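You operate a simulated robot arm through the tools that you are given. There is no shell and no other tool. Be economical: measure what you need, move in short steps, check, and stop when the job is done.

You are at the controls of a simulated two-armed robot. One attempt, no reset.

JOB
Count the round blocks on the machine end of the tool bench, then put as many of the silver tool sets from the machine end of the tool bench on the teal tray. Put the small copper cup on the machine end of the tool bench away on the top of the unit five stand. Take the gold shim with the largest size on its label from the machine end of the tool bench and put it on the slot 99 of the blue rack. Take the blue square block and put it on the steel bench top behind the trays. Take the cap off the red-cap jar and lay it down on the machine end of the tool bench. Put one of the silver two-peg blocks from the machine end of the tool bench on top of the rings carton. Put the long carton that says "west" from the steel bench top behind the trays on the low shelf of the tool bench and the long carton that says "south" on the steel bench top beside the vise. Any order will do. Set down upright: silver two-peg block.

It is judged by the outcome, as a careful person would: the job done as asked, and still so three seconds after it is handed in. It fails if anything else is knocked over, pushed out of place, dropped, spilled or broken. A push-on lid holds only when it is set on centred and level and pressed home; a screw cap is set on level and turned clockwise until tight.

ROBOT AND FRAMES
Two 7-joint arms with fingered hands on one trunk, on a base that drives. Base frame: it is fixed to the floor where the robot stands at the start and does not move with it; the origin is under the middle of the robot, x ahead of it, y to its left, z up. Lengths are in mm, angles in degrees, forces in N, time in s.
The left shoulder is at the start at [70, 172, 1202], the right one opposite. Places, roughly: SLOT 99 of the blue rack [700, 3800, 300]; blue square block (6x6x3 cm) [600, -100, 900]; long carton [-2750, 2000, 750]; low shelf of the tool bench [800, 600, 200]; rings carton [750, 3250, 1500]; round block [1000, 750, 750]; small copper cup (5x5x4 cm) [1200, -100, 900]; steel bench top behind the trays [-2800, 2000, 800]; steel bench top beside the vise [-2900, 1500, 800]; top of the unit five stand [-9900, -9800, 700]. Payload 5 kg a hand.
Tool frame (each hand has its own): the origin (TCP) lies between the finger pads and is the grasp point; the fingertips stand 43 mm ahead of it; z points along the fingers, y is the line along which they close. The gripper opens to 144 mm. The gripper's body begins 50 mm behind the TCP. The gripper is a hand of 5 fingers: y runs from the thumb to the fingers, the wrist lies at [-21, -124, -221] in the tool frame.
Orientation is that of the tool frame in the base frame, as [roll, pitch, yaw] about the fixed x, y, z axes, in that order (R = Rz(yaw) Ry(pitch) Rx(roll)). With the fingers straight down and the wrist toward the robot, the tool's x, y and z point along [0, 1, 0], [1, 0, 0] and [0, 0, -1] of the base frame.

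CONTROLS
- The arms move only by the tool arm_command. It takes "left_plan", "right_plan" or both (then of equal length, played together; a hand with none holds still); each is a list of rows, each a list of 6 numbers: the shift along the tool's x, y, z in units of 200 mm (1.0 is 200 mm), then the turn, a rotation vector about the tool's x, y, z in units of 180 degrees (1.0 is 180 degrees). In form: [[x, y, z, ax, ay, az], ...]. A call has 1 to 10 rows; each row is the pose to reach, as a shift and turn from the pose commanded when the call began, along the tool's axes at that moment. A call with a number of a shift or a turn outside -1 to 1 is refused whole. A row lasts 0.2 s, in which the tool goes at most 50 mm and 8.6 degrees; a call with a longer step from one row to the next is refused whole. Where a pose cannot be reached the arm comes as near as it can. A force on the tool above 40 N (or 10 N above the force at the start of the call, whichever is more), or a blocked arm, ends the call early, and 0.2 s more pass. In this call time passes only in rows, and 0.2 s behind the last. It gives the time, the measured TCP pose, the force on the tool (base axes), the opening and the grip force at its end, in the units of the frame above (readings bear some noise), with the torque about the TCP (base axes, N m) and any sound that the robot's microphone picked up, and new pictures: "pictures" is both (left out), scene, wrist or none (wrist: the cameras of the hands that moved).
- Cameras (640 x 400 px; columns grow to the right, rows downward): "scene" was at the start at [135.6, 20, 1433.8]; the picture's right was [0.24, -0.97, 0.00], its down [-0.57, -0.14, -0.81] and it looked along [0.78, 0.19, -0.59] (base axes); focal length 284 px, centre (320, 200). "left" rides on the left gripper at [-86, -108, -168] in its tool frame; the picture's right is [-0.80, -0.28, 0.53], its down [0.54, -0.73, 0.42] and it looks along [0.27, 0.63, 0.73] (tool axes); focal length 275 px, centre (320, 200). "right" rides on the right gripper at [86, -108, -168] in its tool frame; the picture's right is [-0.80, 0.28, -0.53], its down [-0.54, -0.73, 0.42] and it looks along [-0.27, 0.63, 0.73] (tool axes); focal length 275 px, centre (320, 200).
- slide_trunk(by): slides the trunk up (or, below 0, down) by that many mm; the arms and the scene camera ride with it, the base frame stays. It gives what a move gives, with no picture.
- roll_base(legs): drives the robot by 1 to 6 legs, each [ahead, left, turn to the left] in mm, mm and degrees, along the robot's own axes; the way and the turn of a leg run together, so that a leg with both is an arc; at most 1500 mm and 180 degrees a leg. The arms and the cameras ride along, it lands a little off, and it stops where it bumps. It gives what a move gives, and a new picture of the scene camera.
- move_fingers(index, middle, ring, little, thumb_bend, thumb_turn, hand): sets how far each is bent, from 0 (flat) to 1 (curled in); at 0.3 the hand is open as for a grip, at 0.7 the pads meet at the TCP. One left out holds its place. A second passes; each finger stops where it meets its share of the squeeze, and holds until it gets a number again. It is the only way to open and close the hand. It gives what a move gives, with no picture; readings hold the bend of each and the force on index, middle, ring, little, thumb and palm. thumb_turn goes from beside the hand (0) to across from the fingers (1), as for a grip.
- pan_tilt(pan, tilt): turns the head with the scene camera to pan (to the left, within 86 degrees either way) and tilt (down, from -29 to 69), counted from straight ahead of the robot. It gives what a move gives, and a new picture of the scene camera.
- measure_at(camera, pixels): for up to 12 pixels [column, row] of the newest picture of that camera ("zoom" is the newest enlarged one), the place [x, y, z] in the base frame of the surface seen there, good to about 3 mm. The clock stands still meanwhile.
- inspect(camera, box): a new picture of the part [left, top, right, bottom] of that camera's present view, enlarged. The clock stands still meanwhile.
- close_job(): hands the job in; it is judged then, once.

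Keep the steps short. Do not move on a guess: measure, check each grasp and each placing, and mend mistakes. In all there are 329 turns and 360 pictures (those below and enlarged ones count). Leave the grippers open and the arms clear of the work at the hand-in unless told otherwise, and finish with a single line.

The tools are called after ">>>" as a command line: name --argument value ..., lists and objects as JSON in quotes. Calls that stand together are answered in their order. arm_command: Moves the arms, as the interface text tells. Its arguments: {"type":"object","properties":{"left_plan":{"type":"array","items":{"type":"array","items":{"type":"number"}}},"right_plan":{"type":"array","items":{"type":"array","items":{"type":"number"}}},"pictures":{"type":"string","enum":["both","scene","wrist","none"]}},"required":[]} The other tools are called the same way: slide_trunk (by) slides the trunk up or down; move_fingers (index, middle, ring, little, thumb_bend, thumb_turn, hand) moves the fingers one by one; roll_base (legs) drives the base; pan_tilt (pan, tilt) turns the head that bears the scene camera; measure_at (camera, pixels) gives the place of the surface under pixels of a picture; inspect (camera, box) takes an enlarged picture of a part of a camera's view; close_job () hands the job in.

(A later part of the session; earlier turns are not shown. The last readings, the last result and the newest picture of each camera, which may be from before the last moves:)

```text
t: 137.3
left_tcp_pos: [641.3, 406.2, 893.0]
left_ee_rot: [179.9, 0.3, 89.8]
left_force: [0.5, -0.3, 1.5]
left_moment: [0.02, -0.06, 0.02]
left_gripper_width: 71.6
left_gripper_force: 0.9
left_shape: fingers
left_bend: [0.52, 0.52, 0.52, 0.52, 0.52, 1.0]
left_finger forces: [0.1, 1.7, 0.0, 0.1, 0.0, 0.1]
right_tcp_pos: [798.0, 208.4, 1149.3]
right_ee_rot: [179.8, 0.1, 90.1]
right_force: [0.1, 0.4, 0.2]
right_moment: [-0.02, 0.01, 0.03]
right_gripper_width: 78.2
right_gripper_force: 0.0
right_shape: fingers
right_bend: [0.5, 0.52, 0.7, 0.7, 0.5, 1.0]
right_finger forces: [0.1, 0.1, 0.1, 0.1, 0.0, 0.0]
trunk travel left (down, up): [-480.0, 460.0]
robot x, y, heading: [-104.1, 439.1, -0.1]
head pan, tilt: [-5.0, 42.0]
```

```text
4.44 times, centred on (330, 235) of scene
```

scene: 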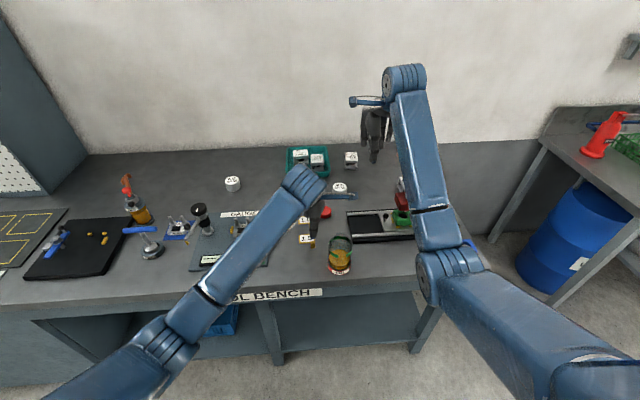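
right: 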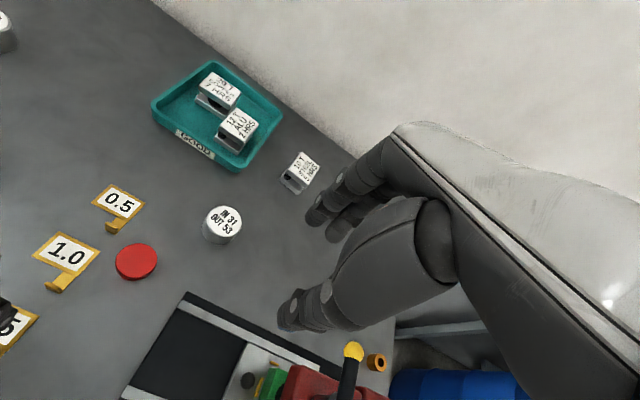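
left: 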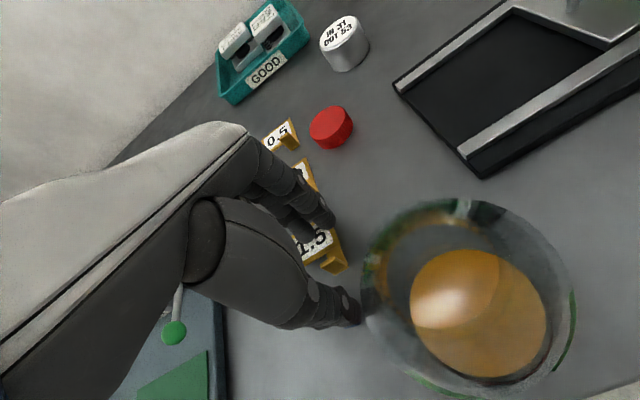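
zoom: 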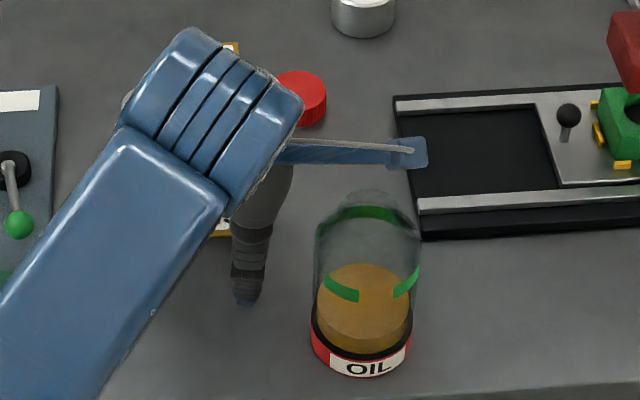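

The middle fingertip just touches the plate. Raise 3 mm and pinch.

>>> arm_command --left_plan '[[0, -0.015, -0.015, 0, 0, 0]]' --pictures "none"

>>> move_fingers --hand "left" --index 0.75 --middle 0.75 --ring 0.65 --little 0.65 --thumb_bend 0.75

>>> inspect --camera "left" --box '[240, 160, 420, 340]'

```text
t: 137.8
left_tcp_pos: [637.5, 405.4, 893.8]
left_ee_rot: [-179.9, 0.2, 89.9]
left_force: [-0.2, 0.7, -0.3]
left_moment: [0.06, -0.02, 0.02]
left_gripper_width: 71.3
left_gripper_force: 0.2
left_shape: fingers
left_bend: [0.52, 0.52, 0.52, 0.52, 0.52, 1.0]
left_finger forces: [0.0, 0.1, 0.0, 0.0, 0.1, 0.0]
right_tcp_pos: [798.2, 208.6, 1148.5]
right_ee_rot: [179.9, 0.1, 90.0]
right_force: [0.4, -0.3, -0.1]
right_moment: [0.0, -0.01, -0.02]
right_gripper_width: 78.0
right_gripper_force: 0.1
right_shape: fingers
right_bend: [0.5, 0.52, 0.7, 0.7, 0.5, 1.0]
right_finger forces: [0.0, 0.0, 0.0, 0.1, 0.0, 0.1]
trunk travel left (down, up): [-480.0, 460.0]
robot x, y, heading: [-101.0, 442.5, 0.0]
head pan, tilt: [-5.0, 42.0]
```

```text
t: 138.8
left_tcp_pos: [638.1, 406.2, 894.7]
left_ee_rot: [179.9, 0.1, 89.8]
left_force: [0.7, 0.7, -0.4]
left_moment: [-0.02, 0.03, -0.01]
left_gripper_width: 5.9
left_gripper_force: 13.7
left_shape: fingers
left_bend: [0.72, 0.74, 0.65, 0.65, 0.72, 1.0]
left_finger forces: [9.4, 5.3, 0.0, 0.1, 12.6, 0.0]
right_tcp_pos: [797.6, 208.8, 1148.5]
right_ee_rot: [179.9, 0.1, 90.0]
right_force: [-0.6, 0.5, -0.4]
right_moment: [-0.03, 0.01, -0.01]
right_gripper_width: 78.0
right_gripper_force: 0.1
right_shape: fingers
right_bend: [0.5, 0.52, 0.7, 0.7, 0.5, 1.0]
right_finger forces: [0.0, 0.1, 0.0, 0.1, 0.0, 0.1]
trunk travel left (down, up): [-480.0, 460.0]
robot x, y, heading: [-100.6, 439.5, 0.1]
head pan, tilt: [-5.0, 42.0]
```

```text
2.22 times, centred on (330, 250) of left
```

zoom: 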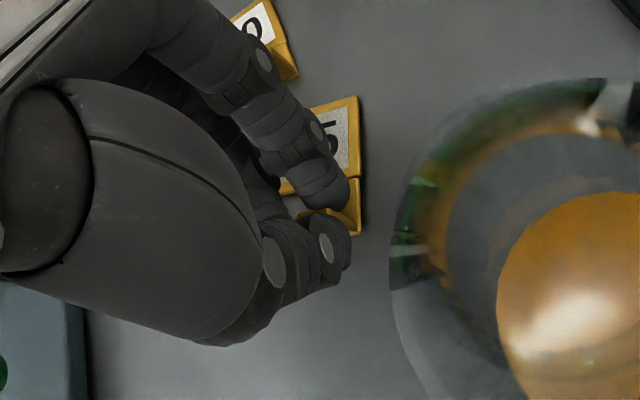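

Pinched (5.9 mm, 13 N). Lift.

>>> arm_command --left_plan '[[0, 0, -0.05, 0, 0, 0], [0, 0, -0.2, 0, 0, 0], [0, 0, -0.4, 0, 0, 0], [0, 0, -0.6, 0, 0, 0], [0, 0, -0.8, 0, 0, 0], [0, 0, -1.0, 0, 0, 0]]' --pictures "both"

>>> inspect --camera "scene" --box '[270, 130, 390, 280]'

```text
t: 140.2
left_tcp_pos: [637.7, 406.1, 1093.5]
left_ee_rot: [-180.0, 0.3, 89.8]
left_force: [-0.5, -0.3, -1.1]
left_moment: [0.0, -0.05, -0.03]
left_gripper_width: 5.9
left_gripper_force: 11.5
left_shape: fingers
left_bend: [0.72, 0.74, 0.65, 0.65, 0.72, 1.0]
left_finger forces: [9.5, 0.0, 0.0, 0.1, 12.8, 0.0]
right_tcp_pos: [798.7, 208.4, 1149.0]
right_ee_rot: [179.9, 0.1, 90.0]
right_force: [-0.4, 0.4, 0.5]
right_moment: [0.0, -0.03, -0.01]
right_gripper_width: 78.0
right_gripper_force: 0.1
right_shape: fingers
right_bend: [0.5, 0.52, 0.7, 0.7, 0.5, 1.0]
right_finger forces: [0.0, 0.0, 0.0, 0.0, 0.1, 0.1]
trunk travel left (down, up): [-480.0, 460.0]
robot x, y, heading: [-106.0, 440.1, -0.0]
head pan, tilt: [-5.0, 42.0]
```

scene: 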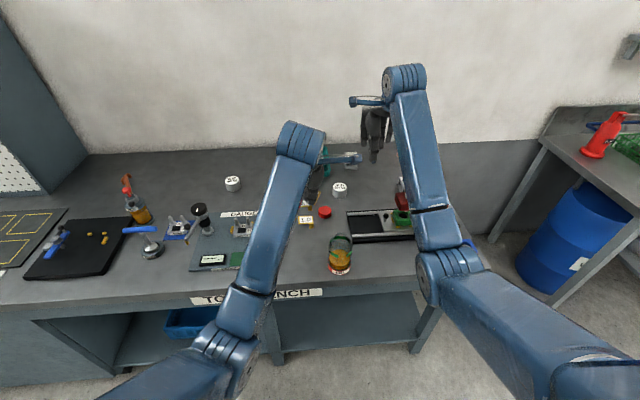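
left: 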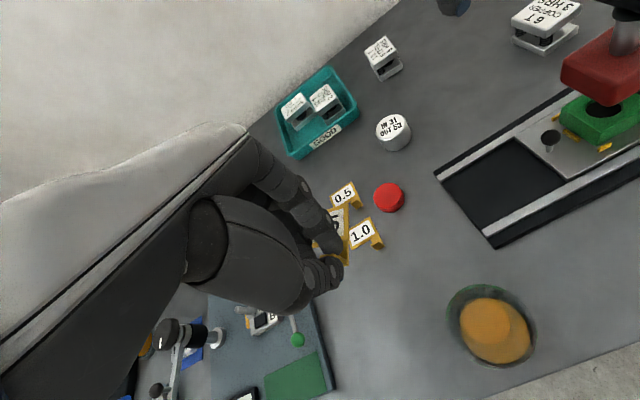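

```text
2.67 times, centred on (330, 205) of scene
```

zoom: 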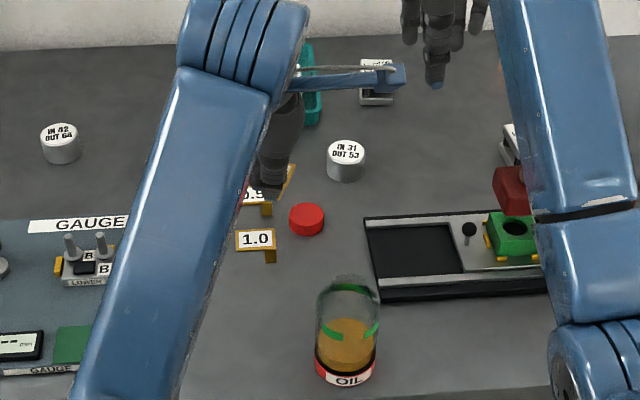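

Shim is held. Drive left 290 to get the right hand near the two-peg block B.

>>> arm_command --left_plan '[[0.1, 0, -0.2, 0, 0, 0], [0.2, 0, -0.4, 0, 0, 0]]' --pictures "none"

>>> roll_base --legs '[[0, 290, 0]]'

>>> pan_tilt --pan -3 --tilt 45

>>> inspect --camera "scene" --box '[210, 160, 430, 300]'

```text
t: 140.8
left_tcp_pos: [638.4, 448.4, 1177.2]
left_ee_rot: [-180.0, 0.2, 89.9]
left_force: [-0.3, 1.3, -1.6]
left_moment: [-0.01, -0.02, 0.02]
left_gripper_width: 5.9
left_gripper_force: 11.9
left_shape: fingers
left_bend: [0.72, 0.74, 0.65, 0.65, 0.72, 1.0]
left_finger forces: [9.4, 0.0, 0.0, 0.0, 13.0, 0.1]
right_tcp_pos: [797.4, 208.6, 1149.5]
right_ee_rot: [179.8, 0.0, 90.1]
right_force: [-0.7, 0.0, 0.3]
right_moment: [0.0, -0.03, -0.02]
right_gripper_width: 78.1
right_gripper_force: 0.2
right_shape: fingers
right_bend: [0.5, 0.52, 0.7, 0.7, 0.5, 1.0]
right_finger forces: [0.0, 0.1, 0.1, 0.1, 0.1, 0.0]
trunk travel left (down, up): [-480.0, 460.0]
robot x, y, heading: [-101.0, 441.2, 0.2]
head pan, tilt: [-5.0, 42.0]
```

```text
t: 142.7
left_tcp_pos: [640.0, 731.0, 1175.6]
left_ee_rot: [180.0, 0.3, 89.5]
left_force: [0.7, -1.4, -0.4]
left_moment: [0.03, 0.04, 0.0]
left_gripper_width: 5.9
left_gripper_force: 11.4
left_shape: fingers
left_bend: [0.72, 0.74, 0.65, 0.65, 0.72, 1.0]
left_finger forces: [9.4, 0.0, 0.1, 0.0, 13.1, 0.0]
right_tcp_pos: [797.7, 492.4, 1148.8]
right_ee_rot: [179.9, 0.0, 89.8]
right_force: [-0.9, -0.2, -0.4]
right_moment: [0.01, 0.0, 0.0]
right_gripper_width: 78.1
right_gripper_force: 0.0
right_shape: fingers
right_bend: [0.5, 0.52, 0.7, 0.7, 0.5, 1.0]
right_finger forces: [0.1, 0.0, 0.0, 0.0, 0.1, 0.0]
trunk travel left (down, up): [-480.0, 460.0]
robot x, y, heading: [-105.7, 729.4, -0.1]
head pan, tilt: [-5.0, 42.0]
```

scene: 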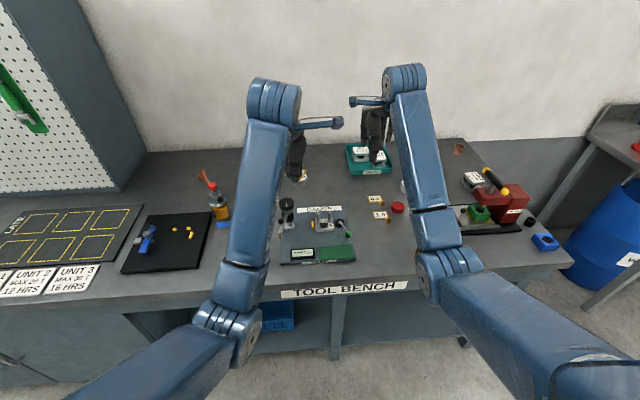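

```text
t: 143.4
left_tcp_pos: [640.3, 733.7, 1176.5]
left_ee_rot: [179.9, 0.2, 89.6]
left_force: [-0.1, -0.1, -0.1]
left_moment: [-0.02, -0.02, 0.0]
left_gripper_width: 5.9
left_gripper_force: 11.0
left_shape: fingers
left_bend: [0.72, 0.74, 0.65, 0.65, 0.72, 1.0]
left_finger forces: [9.5, 0.0, 0.1, 0.0, 13.1, 0.0]
right_tcp_pos: [797.0, 492.2, 1149.1]
right_ee_rot: [-179.9, 0.2, 89.8]
right_force: [0.6, 0.3, -0.6]
right_moment: [0.0, -0.01, 0.0]
right_gripper_width: 78.4
right_gripper_force: 0.0
right_shape: fingers
right_bend: [0.5, 0.52, 0.7, 0.7, 0.5, 1.0]
right_finger forces: [0.1, 0.0, 0.0, 0.0, 0.1, 0.1]
trunk travel left (down, up): [-480.0, 460.0]
robot x, y, heading: [-102.5, 726.3, -0.2]
head pan, tilt: [-3.0, 45.0]
```

scene: 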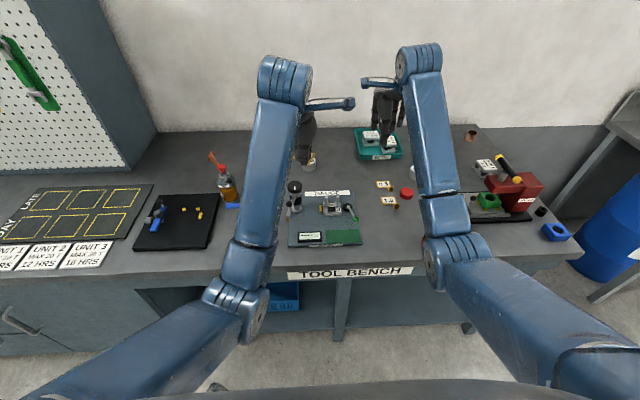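

```text
2.86 times, centred on (320, 230) of scene
```

zoom: 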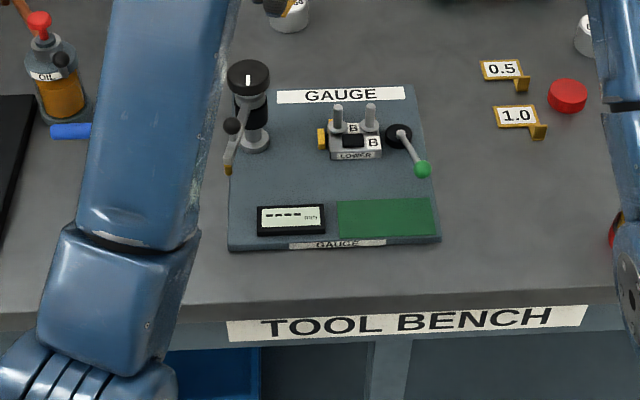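

>>> measure_at --camera "zoom" --pixels '[[338, 108], [370, 106], [338, 128], [370, 126], [332, 157], [381, 156], [332, 148], [381, 147], [398, 130], [422, 168], [322, 138], [355, 118]]'

>>> inspect --camera "scene" --box '[310, 185, 370, 225]'

```text
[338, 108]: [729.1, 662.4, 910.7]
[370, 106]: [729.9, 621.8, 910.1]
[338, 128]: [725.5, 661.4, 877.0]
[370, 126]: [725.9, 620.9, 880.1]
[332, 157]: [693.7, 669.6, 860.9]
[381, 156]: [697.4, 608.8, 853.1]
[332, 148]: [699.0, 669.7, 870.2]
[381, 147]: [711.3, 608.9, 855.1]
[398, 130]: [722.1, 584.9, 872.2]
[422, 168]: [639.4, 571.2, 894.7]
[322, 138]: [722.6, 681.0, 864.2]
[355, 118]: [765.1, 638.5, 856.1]
```

```text
10.00 times, centred on (340, 205) of scene
```

zoom: 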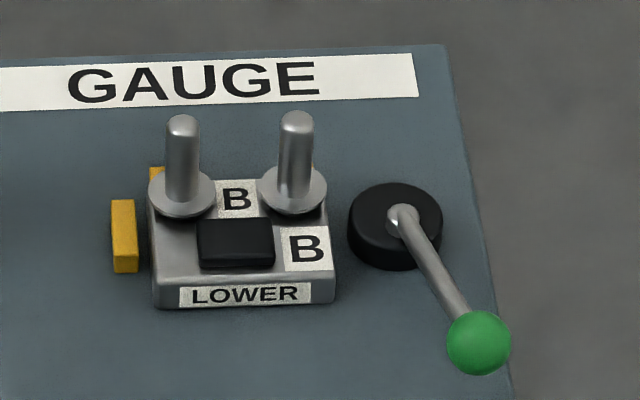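

Block B body is x ≈ 697–745, y 608–670, z 854–870. I'll move the left hand away, fold the right little finger, and bring the right hand above.

>>> move_fingers --hand "right" --index 0.48 --middle 0.48 --ring 0.48 --little 1.0 --thumb_bend 0.48

>>> arm_command --left_plan '[[0.15, 0, -0.02, 0, 0, 0], [0.3, 0, -0.04, 0, 0, 0], [0.45, 0, -0.06, 0, 0, 0], [0.6, 0, -0.08, 0, 0, 0], [0.75, 0, -0.1, 0, 0, 0], [0.75, 0, -0.1, 0, 0, 0]]' --right_plan '[[0, 0, 0, 0, 0, 0], [0.15, -0.07, 0.1, 0, 0, 0], [0.3, -0.15, 0.2, 0, 0, 0], [0.45, -0.25, 0.35, 0, 0, 0], [0.6, -0.31, 0.5, 0, 0, 0], [0.73, -0.375, 0.6, 0, 0, 0]]' --pictures "both"

>>> measure_at --camera "right" --pixels '[[240, 260], [250, 280]]'

```text
t: 144.4
left_tcp_pos: [639.1, 733.0, 1176.8]
left_ee_rot: [180.0, 0.2, 89.5]
left_force: [-0.7, 0.0, -1.4]
left_moment: [0.03, -0.03, 0.01]
left_gripper_width: 6.1
left_gripper_force: 11.3
left_shape: fingers
left_bend: [0.72, 0.74, 0.65, 0.65, 0.72, 1.0]
left_finger forces: [9.4, 0.0, 0.0, 0.0, 13.1, 0.0]
right_tcp_pos: [797.5, 493.1, 1148.9]
right_ee_rot: [179.9, 0.1, 89.8]
right_force: [0.5, 0.0, 0.1]
right_moment: [0.02, 0.03, 0.07]
right_gripper_width: 84.8
right_gripper_force: 0.0
right_shape: fingers
right_bend: [0.48, 0.48, 0.48, 1.0, 0.48, 1.0]
right_finger forces: [0.0, 0.1, 0.0, 0.0, 0.0, 0.0]
trunk travel left (down, up): [-480.0, 460.0]
robot x, y, heading: [-104.5, 728.4, -0.0]
head pan, tilt: [-3.0, 45.0]
```

```text
t: 145.8
left_tcp_pos: [640.9, 881.8, 1196.9]
left_ee_rot: [-180.0, 0.2, 89.7]
left_force: [0.2, -1.1, -0.2]
left_moment: [0.0, 0.01, 0.0]
left_gripper_width: 6.0
left_gripper_force: 11.3
left_shape: fingers
left_bend: [0.72, 0.74, 0.65, 0.65, 0.72, 1.0]
left_finger forces: [9.5, 0.2, 0.0, 0.0, 13.1, 0.0]
right_tcp_pos: [724.0, 637.6, 1028.2]
right_ee_rot: [179.9, 0.1, 89.8]
right_force: [-0.7, -0.1, -0.2]
right_moment: [0.05, -0.02, -0.01]
right_gripper_width: 85.1
right_gripper_force: 0.1
right_shape: fingers
right_bend: [0.48, 0.48, 0.48, 1.0, 0.48, 1.0]
right_finger forces: [0.0, 0.0, 0.1, 0.0, 0.0, 0.0]
trunk travel left (down, up): [-480.0, 460.0]
robot x, y, heading: [-103.3, 724.4, 0.3]
head pan, tilt: [-3.0, 45.0]
```

scene: 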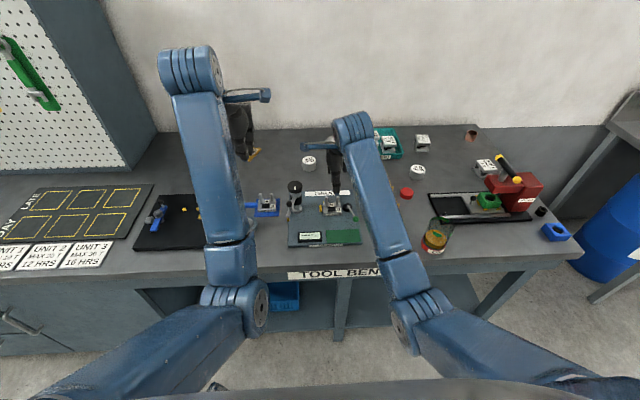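
right: 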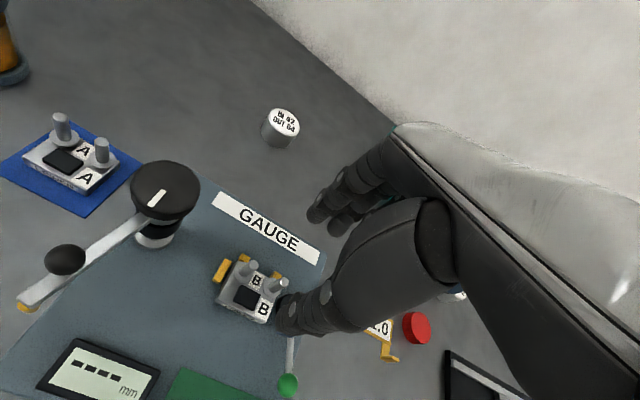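
left: 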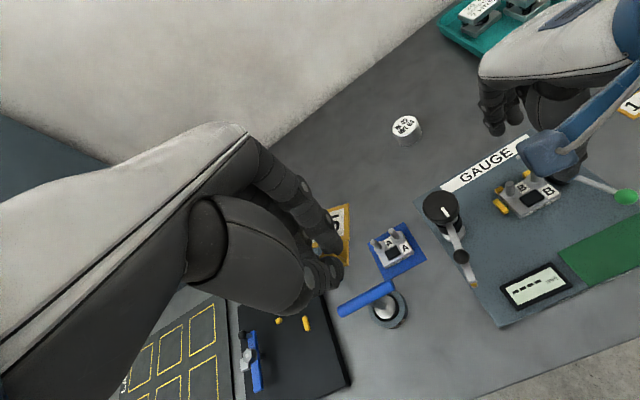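

```text
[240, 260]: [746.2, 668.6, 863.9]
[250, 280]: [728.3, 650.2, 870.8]
```

Block A on the open blue pad looks easier (no nest guides). Measure it in the left wrist view.

>>> inspect --camera "left" --box '[320, 170, 500, 340]'

>>> measure_at --camera "left" --pixels '[[375, 238], [393, 231], [372, 253], [388, 268], [413, 255], [405, 240], [345, 305], [385, 288], [385, 305], [441, 205], [459, 256], [472, 283]]'

```text
2.35 times, centred on (410, 255) of left
```

zoom: 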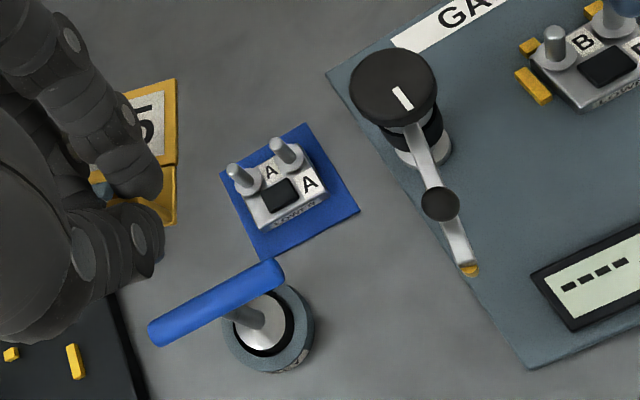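

```text
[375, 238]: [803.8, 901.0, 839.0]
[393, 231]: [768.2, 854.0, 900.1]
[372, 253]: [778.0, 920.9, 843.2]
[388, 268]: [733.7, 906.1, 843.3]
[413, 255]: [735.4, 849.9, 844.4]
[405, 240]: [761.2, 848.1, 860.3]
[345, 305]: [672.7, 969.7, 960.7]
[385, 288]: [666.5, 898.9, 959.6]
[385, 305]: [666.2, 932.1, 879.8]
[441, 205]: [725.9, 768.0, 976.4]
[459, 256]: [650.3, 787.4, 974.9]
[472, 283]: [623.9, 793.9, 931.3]
```

>>> measure_at --camera "zoom" --pixels '[[236, 168], [278, 143], [262, 228], [327, 196], [258, 218], [323, 186], [300, 150], [244, 205], [280, 195], [264, 172], [255, 200]]'

```text
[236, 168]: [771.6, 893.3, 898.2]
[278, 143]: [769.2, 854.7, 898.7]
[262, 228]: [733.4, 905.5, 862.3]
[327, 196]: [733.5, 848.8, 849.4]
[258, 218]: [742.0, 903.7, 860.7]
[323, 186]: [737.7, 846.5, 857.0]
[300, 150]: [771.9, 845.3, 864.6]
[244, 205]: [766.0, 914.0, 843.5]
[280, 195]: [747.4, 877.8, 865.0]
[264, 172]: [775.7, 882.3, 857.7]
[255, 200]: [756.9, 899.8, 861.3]
```

Block A: x 733–780, y 846–906, z 844–860, pegs up to 899. Raise the right hand, then drive left 235.

>>> arm_command --right_plan '[[0, 0, -0.2, 0, 0, 0], [0, 0, -0.4, 0, 0, 0], [0, 0, -0.5, 0, 0, 0]]' --pictures "none"

>>> roll_base --legs '[[0, 235, 0]]'

```text
t: 146.6
left_tcp_pos: [640.9, 882.8, 1195.9]
left_ee_rot: [-180.0, 0.2, 89.6]
left_force: [0.3, 0.0, -1.3]
left_moment: [-0.02, 0.03, 0.0]
left_gripper_width: 5.6
left_gripper_force: 11.3
left_shape: fingers
left_bend: [0.72, 0.74, 0.65, 0.65, 0.72, 1.0]
left_finger forces: [9.5, 0.0, 0.1, 0.0, 13.1, 0.0]
right_tcp_pos: [721.5, 640.2, 1127.8]
right_ee_rot: [-180.0, 0.1, 89.8]
right_force: [-0.2, -0.6, -0.5]
right_moment: [0.01, -0.03, -0.03]
right_gripper_width: 85.1
right_gripper_force: 0.1
right_shape: fingers
right_bend: [0.48, 0.48, 0.48, 1.0, 0.48, 1.0]
right_finger forces: [0.1, 0.0, 0.0, 0.1, 0.0, 0.0]
trunk travel left (down, up): [-480.0, 460.0]
robot x, y, heading: [-101.6, 724.9, -0.3]
head pan, tilt: [-3.0, 45.0]
```

```text
t: 148.3
left_tcp_pos: [640.9, 1113.5, 1196.1]
left_ee_rot: [180.0, 0.3, 89.7]
left_force: [0.1, 0.0, -1.1]
left_moment: [-0.03, 0.02, 0.01]
left_gripper_width: 5.9
left_gripper_force: 10.8
left_shape: fingers
left_bend: [0.72, 0.74, 0.65, 0.65, 0.72, 1.0]
left_finger forces: [9.5, 0.1, 0.0, 0.1, 13.1, 0.0]
right_tcp_pos: [722.2, 871.6, 1128.4]
right_ee_rot: [179.9, 0.1, 89.9]
right_force: [-0.4, -0.4, 0.7]
right_moment: [0.04, -0.02, 0.03]
right_gripper_width: 85.1
right_gripper_force: 0.1
right_shape: fingers
right_bend: [0.48, 0.48, 0.48, 1.0, 0.48, 1.0]
right_finger forces: [0.1, 0.1, 0.1, 0.1, 0.0, 0.0]
trunk travel left (down, up): [-480.0, 460.0]
robot x, y, heading: [-105.5, 958.0, -0.2]
head pan, tilt: [-3.0, 45.0]
```

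scene: 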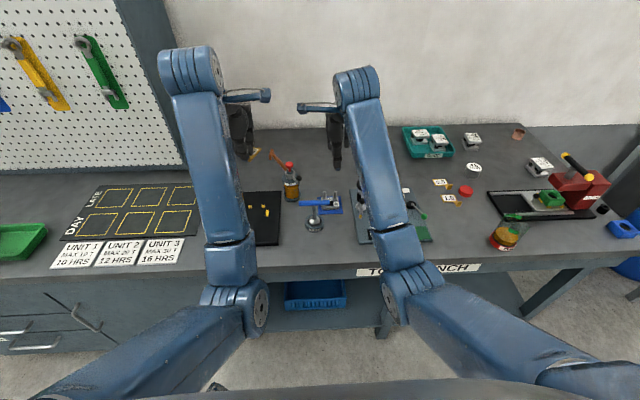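

>>> arm_command --right_plan '[[0.015, 0.175, 0, 0, 0, 0], [0.015, 0.175, 0.2, 0, 0, 0], [0.015, 0.175, 0.4, 0, 0, 0], [0.015, 0.175, 0.6, 0, 0, 0], [0.015, 0.175, 0.8, 0, 0, 0]]' --pictures "both"

>>> inspect --camera "right" --box '[120, 160, 400, 400]'

```text
t: 149.5
left_tcp_pos: [641.5, 1114.7, 1196.4]
left_ee_rot: [-180.0, 0.1, 89.6]
left_force: [1.0, -0.2, -0.6]
left_moment: [0.0, 0.03, -0.04]
left_gripper_width: 5.7
left_gripper_force: 11.4
left_shape: fingers
left_bend: [0.72, 0.74, 0.65, 0.65, 0.72, 1.0]
left_finger forces: [9.5, 0.0, 0.1, 0.0, 13.1, 0.1]
right_tcp_pos: [757.5, 870.9, 966.1]
right_ee_rot: [179.8, 0.1, 89.9]
right_force: [-0.2, 1.1, 1.2]
right_moment: [-0.03, 0.04, 0.0]
right_gripper_width: 85.2
right_gripper_force: 0.0
right_shape: fingers
right_bend: [0.48, 0.48, 0.48, 1.0, 0.48, 1.0]
right_finger forces: [0.1, 0.0, 0.1, 0.0, 0.0, 0.0]
trunk travel left (down, up): [-480.0, 460.0]
robot x, y, heading: [-103.5, 954.7, -0.1]
head pan, tilt: [-3.0, 45.0]
```

scene: 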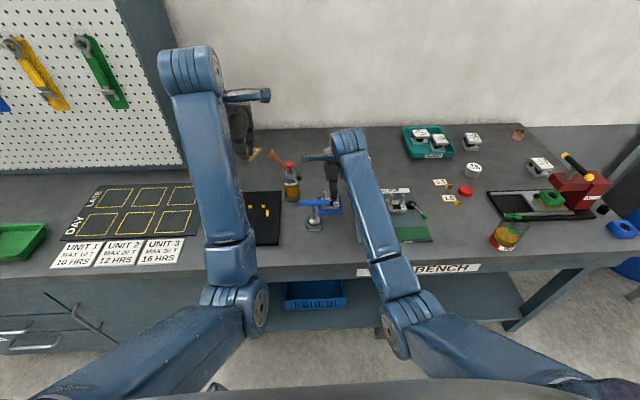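
right: 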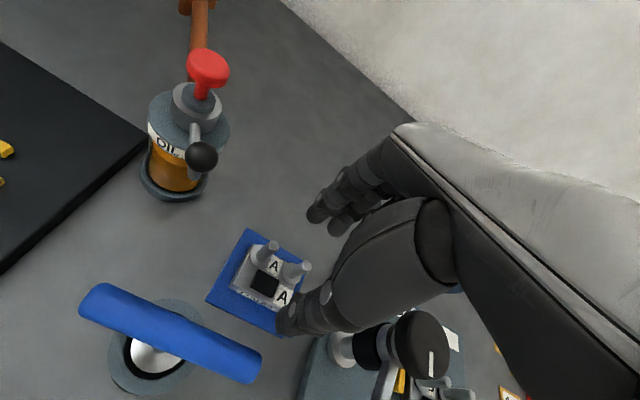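

```text
1.67 times, centred on (260, 280) of right
```

zoom: 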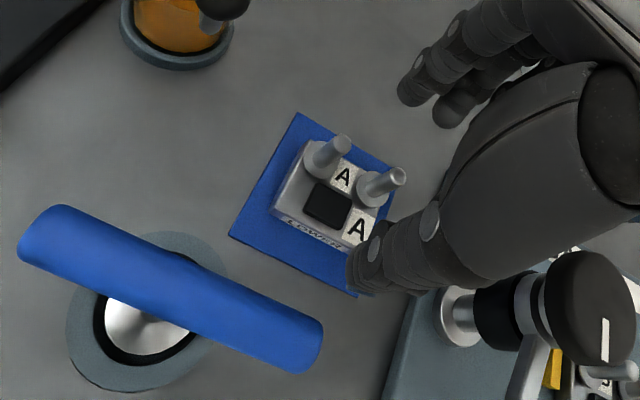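

Aligned. Descend to TCP ≈ 893.

>>> arm_command --right_plan '[[0.02, 0, 0.15, 0, 0, 0], [0.02, 0, 0.28, 0, 0, 0], [0.02, 0, 0.365, 0, 0, 0]]' --pictures "wrist"

```text
t: 150.3
left_tcp_pos: [640.7, 1114.4, 1196.4]
left_ee_rot: [-180.0, 0.2, 89.7]
left_force: [1.2, -1.4, -0.7]
left_moment: [0.0, 0.0, 0.04]
left_gripper_width: 5.7
left_gripper_force: 11.8
left_shape: fingers
left_bend: [0.72, 0.74, 0.65, 0.65, 0.72, 1.0]
left_finger forces: [9.4, 0.1, 0.0, 0.1, 13.1, 0.0]
right_tcp_pos: [758.5, 877.3, 893.6]
right_ee_rot: [179.9, 0.2, 89.9]
right_force: [0.1, 0.2, -0.2]
right_moment: [-0.01, 0.03, 0.03]
right_gripper_width: 85.4
right_gripper_force: 0.1
right_shape: fingers
right_bend: [0.48, 0.48, 0.48, 1.0, 0.48, 1.0]
right_finger forces: [0.0, 0.1, 0.0, 0.0, 0.0, 0.0]
trunk travel left (down, up): [-480.0, 460.0]
robot x, y, heading: [-97.9, 959.9, 0.0]
head pan, tilt: [-3.0, 45.0]
```

right: 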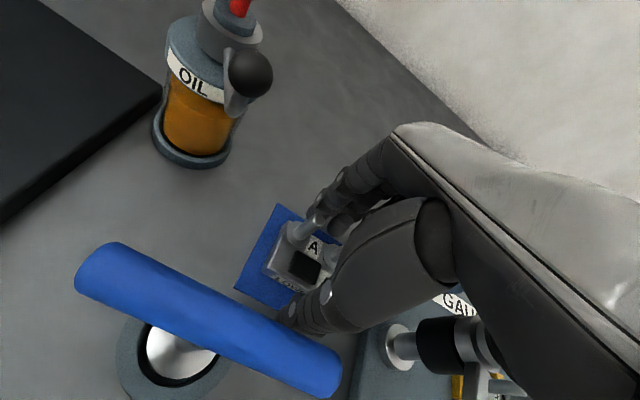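

>>> move_fingers --hand "right" --index 0.72 --middle 0.72 --ring 0.72 --thumb_bend 0.72

>>> arm_command --right_plan '[[0, 0, -0.05, 0, 0, 0], [0, 0, -0.15, 0, 0, 0], [0, 0, -0.3, 0, 0, 0]]' --pictures "wrist"

>>> inspect --camera "right" --box '[180, 160, 400, 380]'

```text
t: 151.3
left_tcp_pos: [640.8, 1113.2, 1196.1]
left_ee_rot: [-180.0, 0.1, 89.7]
left_force: [0.1, -0.3, -0.5]
left_moment: [-0.04, 0.04, 0.02]
left_gripper_width: 5.5
left_gripper_force: 10.8
left_shape: fingers
left_bend: [0.72, 0.74, 0.65, 0.65, 0.72, 1.0]
left_finger forces: [9.5, 0.0, 0.1, 0.0, 13.1, 0.0]
right_tcp_pos: [757.9, 878.1, 894.4]
right_ee_rot: [179.9, 0.1, 89.9]
right_force: [3.6, -0.5, 0.4]
right_moment: [-0.05, -0.1, 0.04]
right_gripper_width: 51.5
right_gripper_force: 18.9
right_shape: fingers
right_bend: [0.58, 0.59, 0.72, 1.0, 0.59, 1.0]
right_finger forces: [9.5, 10.7, 0.0, 0.1, 17.1, 0.0]
trunk travel left (down, up): [-480.0, 460.0]
robot x, y, heading: [-104.8, 956.0, -0.0]
head pan, tilt: [-3.0, 45.0]
```

```text
t: 152.1
left_tcp_pos: [641.5, 1115.1, 1196.0]
left_ee_rot: [180.0, 0.2, 89.7]
left_force: [-0.2, 0.4, -0.9]
left_moment: [-0.02, 0.06, -0.05]
left_gripper_width: 5.8
left_gripper_force: 11.2
left_shape: fingers
left_bend: [0.72, 0.74, 0.65, 0.65, 0.72, 1.0]
left_finger forces: [9.4, 0.0, 0.1, 0.0, 13.0, 0.1]
right_tcp_pos: [757.2, 878.4, 955.8]
right_ee_rot: [-180.0, 0.1, 89.9]
right_force: [-0.5, -0.2, -5.1]
right_moment: [-0.01, -0.03, 0.0]
right_gripper_width: 51.6
right_gripper_force: 17.3
right_shape: fingers
right_bend: [0.59, 0.59, 0.72, 1.0, 0.59, 1.0]
right_finger forces: [8.4, 8.9, 0.0, 0.1, 17.6, 0.0]
trunk travel left (down, up): [-480.0, 460.0]
robot x, y, heading: [-100.7, 959.8, -0.0]
head pan, tilt: [-3.0, 45.0]
```

right: 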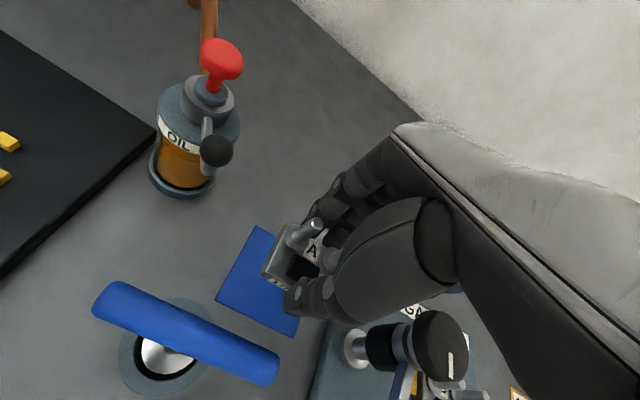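

```text
1.82 times, centred on (290, 270) of right
```

zoom: 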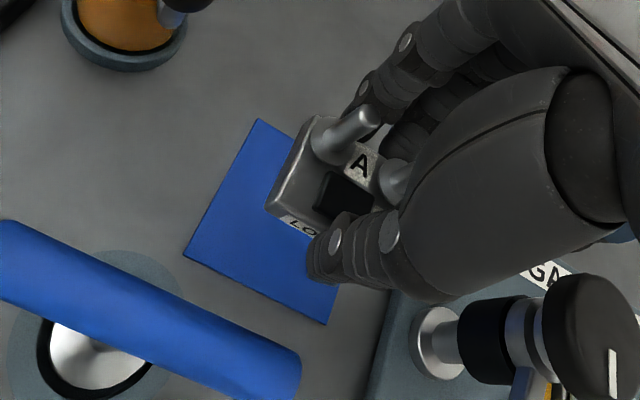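

Held upright (5 N). Raise, back away from the bench, and look toward the rack on the left.

>>> arm_command --right_plan '[[0, 0, -0.25, 0, 0, 0], [0, 0, -0.5, 0, 0, 0], [0, 0, -0.75, 0, 0, 0], [0, 0, -1.0, 0, 0, 0]]' --pictures "none"

>>> roll_base --legs '[[-500, 0, 0], [0, 1000, 0]]'

>>> pan_tilt --pan 45 --tilt 20

```text
t: 153.1
left_tcp_pos: [640.0, 1114.5, 1197.2]
left_ee_rot: [179.9, 0.2, 89.6]
left_force: [-0.9, 0.6, -0.6]
left_moment: [-0.02, 0.0, 0.01]
left_gripper_width: 5.7
left_gripper_force: 10.8
left_shape: fingers
left_bend: [0.72, 0.74, 0.65, 0.65, 0.72, 1.0]
left_finger forces: [9.4, 0.1, 0.1, 0.0, 13.0, 0.1]
right_tcp_pos: [756.6, 878.8, 1154.6]
right_ee_rot: [-179.9, 0.0, 89.8]
right_force: [0.1, -0.4, -5.9]
right_moment: [0.04, -0.05, -0.02]
right_gripper_width: 51.8
right_gripper_force: 17.3
right_shape: fingers
right_bend: [0.59, 0.59, 0.72, 1.0, 0.59, 1.0]
right_finger forces: [8.5, 8.7, 0.1, 0.0, 17.3, 0.0]
trunk travel left (down, up): [-480.0, 460.0]
robot x, y, heading: [-101.9, 955.2, 0.1]
head pan, tilt: [-3.0, 45.0]
```

```text
t: 160.9
left_tcp_pos: [126.6, 2129.1, 1196.4]
left_ee_rot: [180.0, 0.2, 90.2]
left_force: [-0.3, -0.3, -0.4]
left_moment: [-0.02, 0.0, -0.05]
left_gripper_width: 5.7
left_gripper_force: 11.7
left_shape: fingers
left_bend: [0.72, 0.74, 0.65, 0.65, 0.72, 1.0]
left_finger forces: [9.6, 0.1, 0.1, 0.1, 13.1, 0.0]
right_tcp_pos: [245.6, 1894.1, 1155.1]
right_ee_rot: [-180.0, 0.1, 90.4]
right_force: [-0.3, 0.0, -4.6]
right_moment: [-0.02, -0.02, -0.01]
right_gripper_width: 51.2
right_gripper_force: 17.3
right_shape: fingers
right_bend: [0.59, 0.59, 0.72, 1.0, 0.59, 1.0]
right_finger forces: [8.6, 8.8, 0.0, 0.0, 17.3, 0.1]
trunk travel left (down, up): [-480.0, 460.0]
robot x, y, heading: [-612.4, 1967.3, 0.6]
head pan, tilt: [-3.0, 45.0]
```

scene: 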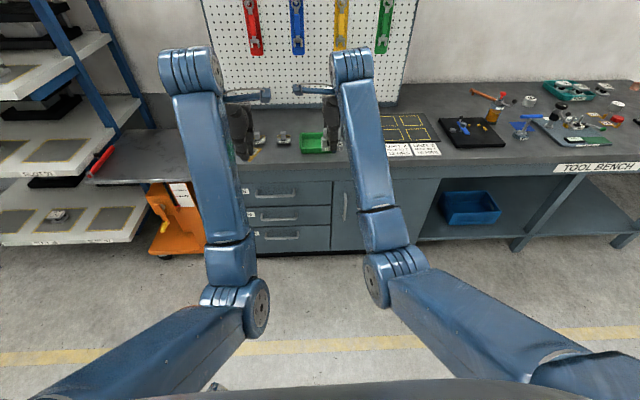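

```text
t: 162.1
left_tcp_pos: [126.7, 2128.7, 1195.8]
left_ee_rot: [-180.0, 0.3, 90.2]
left_force: [-0.2, 0.7, -0.6]
left_moment: [-0.02, 0.0, -0.03]
left_gripper_width: 5.8
left_gripper_force: 10.9
left_shape: fingers
left_bend: [0.72, 0.74, 0.65, 0.65, 0.72, 1.0]
left_finger forces: [9.6, 0.0, 0.0, 0.1, 13.1, 0.0]
right_tcp_pos: [244.9, 1893.7, 1154.8]
right_ee_rot: [180.0, 0.1, 90.3]
right_force: [0.1, 0.3, -3.0]
right_moment: [-0.01, 0.02, 0.0]
right_gripper_width: 51.7
right_gripper_force: 17.4
right_shape: fingers
right_bend: [0.59, 0.59, 0.72, 1.0, 0.59, 1.0]
right_finger forces: [8.5, 8.8, 0.0, 0.1, 17.3, 0.1]
trunk travel left (down, up): [-480.0, 460.0]
robot x, y, heading: [-614.0, 1968.6, 0.6]
head pan, tilt: [45.0, 20.0]
```

scene: 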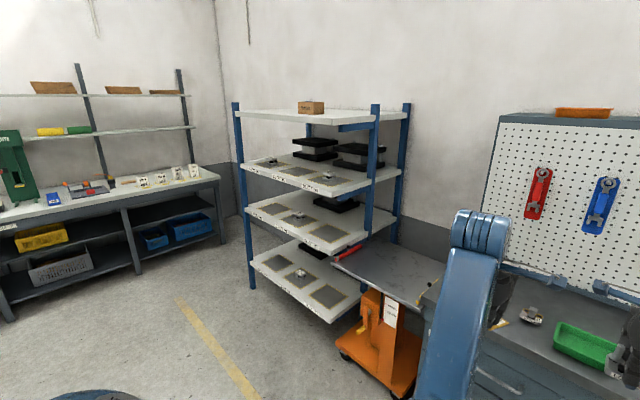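

>>> inspect --camera "scene" --box '[220, 90, 420, 330]'

>>> measure_at --camera "scene" --pixels '[[311, 102], [298, 110], [325, 110], [237, 115], [375, 115], [250, 265], [330, 320], [270, 262], [328, 295], [300, 275], [360, 265], [420, 280]]'

```text
1.67 times, centred on (320, 210) of scene
```

zoom: 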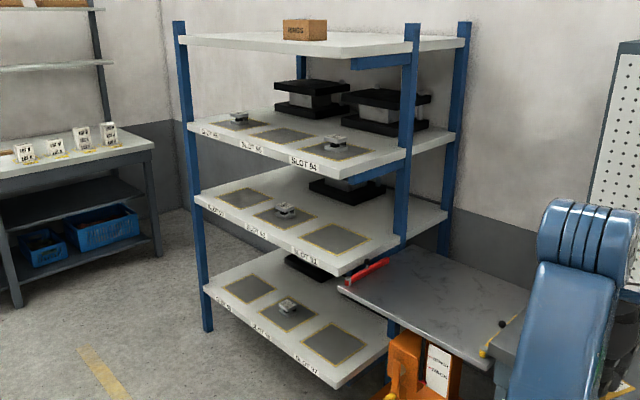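

```text
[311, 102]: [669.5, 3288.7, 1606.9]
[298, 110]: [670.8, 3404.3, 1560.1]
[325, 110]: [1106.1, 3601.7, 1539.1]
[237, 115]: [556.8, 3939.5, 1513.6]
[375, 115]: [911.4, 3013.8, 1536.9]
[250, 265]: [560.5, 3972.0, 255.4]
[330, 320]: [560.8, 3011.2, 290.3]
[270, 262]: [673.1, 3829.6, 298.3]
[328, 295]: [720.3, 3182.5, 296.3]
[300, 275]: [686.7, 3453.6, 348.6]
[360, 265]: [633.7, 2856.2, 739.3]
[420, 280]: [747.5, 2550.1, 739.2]
```

The rack: rings carton on the top shelf (top z ≈ 1607), slot 99 at bottom left. Drive left in front of the rack.

>>> roll_base --legs '[[0, 1400, -0.6], [100, 0, 0]]'

>>> slide_trunk --by 460

>>> pan_tilt --pan -5 --tilt 22

```text
t: 169.7
left_tcp_pos: [238.8, 3488.3, 1198.4]
left_ee_rot: [-180.0, 0.1, 88.3]
left_force: [-0.5, -0.4, -0.7]
left_moment: [0.02, 0.03, 0.01]
left_gripper_width: 6.0
left_gripper_force: 11.2
left_shape: fingers
left_bend: [0.72, 0.74, 0.65, 0.65, 0.72, 1.0]
left_finger forces: [9.6, 0.1, 0.1, 0.0, 13.1, 0.0]
right_tcp_pos: [350.3, 3249.3, 1155.5]
right_ee_rot: [179.9, 0.0, 88.6]
right_force: [-1.2, 1.5, -3.9]
right_moment: [-0.02, 0.02, 0.01]
right_gripper_width: 51.4
right_gripper_force: 17.2
right_shape: fingers
right_bend: [0.59, 0.59, 0.72, 1.0, 0.59, 1.0]
right_finger forces: [8.5, 8.7, 0.0, 0.0, 17.2, 0.0]
trunk travel left (down, up): [-480.0, 460.0]
robot x, y, heading: [-506.3, 3346.6, -1.2]
head pan, tilt: [45.0, 20.0]
```

scene: 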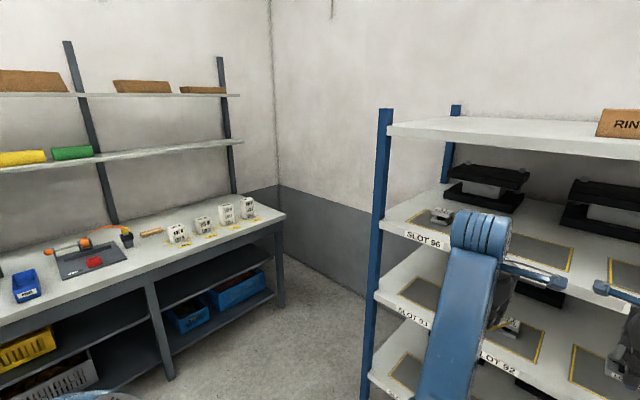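

```text
refused: 460 is not a number from -400 to 400
```

```text
t: 170.9
left_tcp_pos: [239.3, 3486.2, 1195.8]
left_ee_rot: [-179.9, 0.2, 88.3]
left_force: [-0.2, 0.2, -0.8]
left_moment: [-0.03, 0.04, 0.03]
left_gripper_width: 5.9
left_gripper_force: 11.3
left_shape: fingers
left_bend: [0.72, 0.74, 0.65, 0.65, 0.72, 1.0]
left_finger forces: [9.5, 0.0, 0.0, 0.1, 13.2, 0.1]
right_tcp_pos: [351.9, 3249.6, 1155.5]
right_ee_rot: [-180.0, 0.1, 88.5]
right_force: [0.6, 0.0, -5.3]
right_moment: [0.0, 0.01, 0.02]
right_gripper_width: 51.4
right_gripper_force: 17.7
right_shape: fingers
right_bend: [0.59, 0.59, 0.72, 1.0, 0.59, 1.0]
right_finger forces: [8.5, 8.7, 0.0, 0.1, 17.2, 0.0]
trunk travel left (down, up): [-480.0, 460.0]
robot x, y, heading: [-505.4, 3351.7, -1.5]
head pan, tilt: [-5.0, 22.0]
```

scene: 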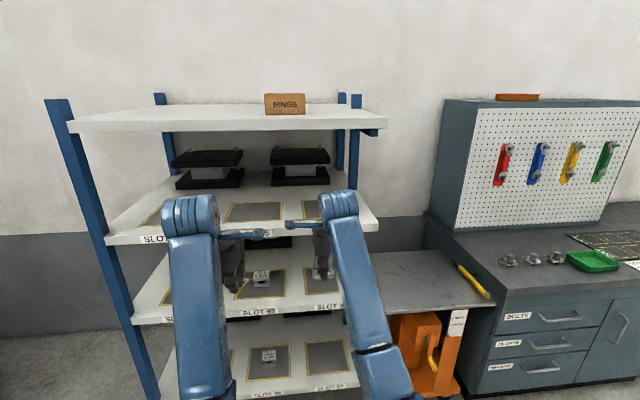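

>>> slide_trunk --by 400

>>> pan_tilt --pan -5 --tilt 25

>>> measure_at --camera "scene" --pixels '[[284, 170], [264, 190], [304, 188], [284, 180], [284, 165], [270, 175], [300, 175]]'

>>> inspect --camera "scene" --box '[200, 100, 380, 240]'

```text
t: 174.7
left_tcp_pos: [240.0, 3487.2, 1596.1]
left_ee_rot: [179.9, 0.3, 88.2]
left_force: [-0.3, 0.3, -0.5]
left_moment: [-0.01, 0.03, -0.02]
left_gripper_width: 5.8
left_gripper_force: 11.3
left_shape: fingers
left_bend: [0.72, 0.74, 0.65, 0.65, 0.72, 1.0]
left_finger forces: [9.5, 0.0, 0.0, 0.1, 13.1, 0.0]
right_tcp_pos: [352.5, 3247.9, 1553.2]
right_ee_rot: [-179.9, 0.0, 88.5]
right_force: [0.2, 0.0, -4.1]
right_moment: [-0.02, 0.01, 0.0]
right_gripper_width: 51.7
right_gripper_force: 16.9
right_shape: fingers
right_bend: [0.59, 0.59, 0.72, 1.0, 0.59, 1.0]
right_finger forces: [8.6, 8.7, 0.1, 0.1, 17.3, 0.0]
trunk travel left (down, up): [-880.0, 60.0]
robot x, y, heading: [-507.7, 3348.0, -1.1]
head pan, tilt: [-5.0, 22.0]
```

```text
t: 175.3
left_tcp_pos: [239.8, 3487.1, 1595.9]
left_ee_rot: [180.0, 0.2, 88.2]
left_force: [-0.4, -0.1, -0.1]
left_moment: [-0.02, 0.03, -0.01]
left_gripper_width: 5.6
left_gripper_force: 11.5
left_shape: fingers
left_bend: [0.72, 0.74, 0.65, 0.65, 0.72, 1.0]
left_finger forces: [9.5, 0.1, 0.0, 0.1, 13.0, 0.0]
right_tcp_pos: [351.8, 3249.4, 1554.2]
right_ee_rot: [180.0, 0.0, 88.5]
right_force: [0.7, -0.7, -4.7]
right_moment: [0.0, -0.02, 0.01]
right_gripper_width: 51.6
right_gripper_force: 17.0
right_shape: fingers
right_bend: [0.59, 0.59, 0.72, 1.0, 0.59, 1.0]
right_finger forces: [8.7, 8.7, 0.0, 0.0, 17.2, 0.0]
trunk travel left (down, up): [-880.0, 60.0]
robot x, y, heading: [-505.9, 3346.3, -1.4]
head pan, tilt: [-5.0, 25.0]
```

scene: 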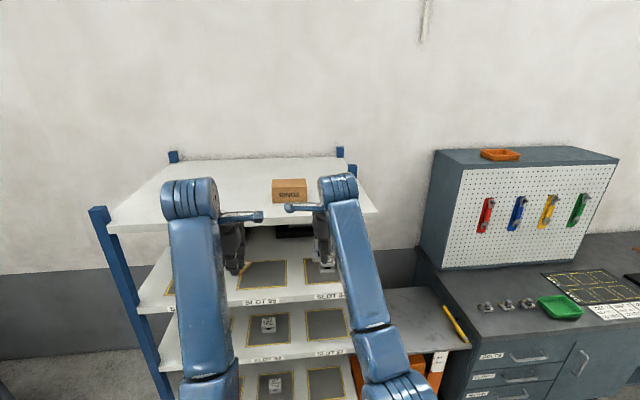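

```text
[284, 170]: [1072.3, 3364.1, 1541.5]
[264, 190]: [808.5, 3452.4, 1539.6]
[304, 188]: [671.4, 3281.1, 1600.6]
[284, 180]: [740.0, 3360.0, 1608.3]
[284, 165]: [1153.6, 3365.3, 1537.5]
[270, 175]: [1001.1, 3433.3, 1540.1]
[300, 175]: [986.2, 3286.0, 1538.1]
```

```text
2.86 times, centred on (290, 170) of scene
```

zoom: 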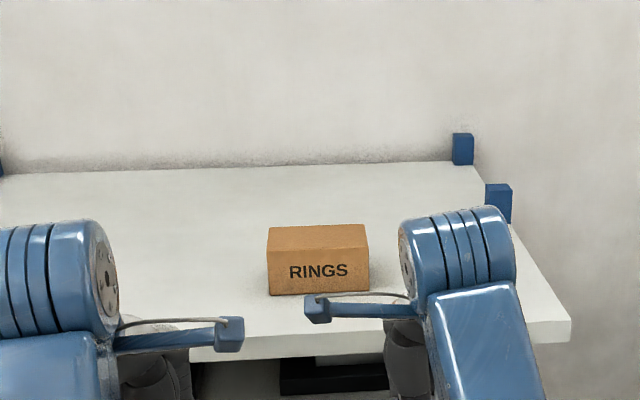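

>>> measure_at --camera "zoom" --pixels '[[271, 250], [365, 248], [276, 231], [362, 229], [318, 240], [270, 285], [366, 280]]'

```text
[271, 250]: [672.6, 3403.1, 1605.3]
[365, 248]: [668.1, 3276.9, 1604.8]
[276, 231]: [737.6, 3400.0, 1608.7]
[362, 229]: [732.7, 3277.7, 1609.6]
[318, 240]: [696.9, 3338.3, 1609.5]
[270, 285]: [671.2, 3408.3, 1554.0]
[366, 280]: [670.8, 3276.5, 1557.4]
```

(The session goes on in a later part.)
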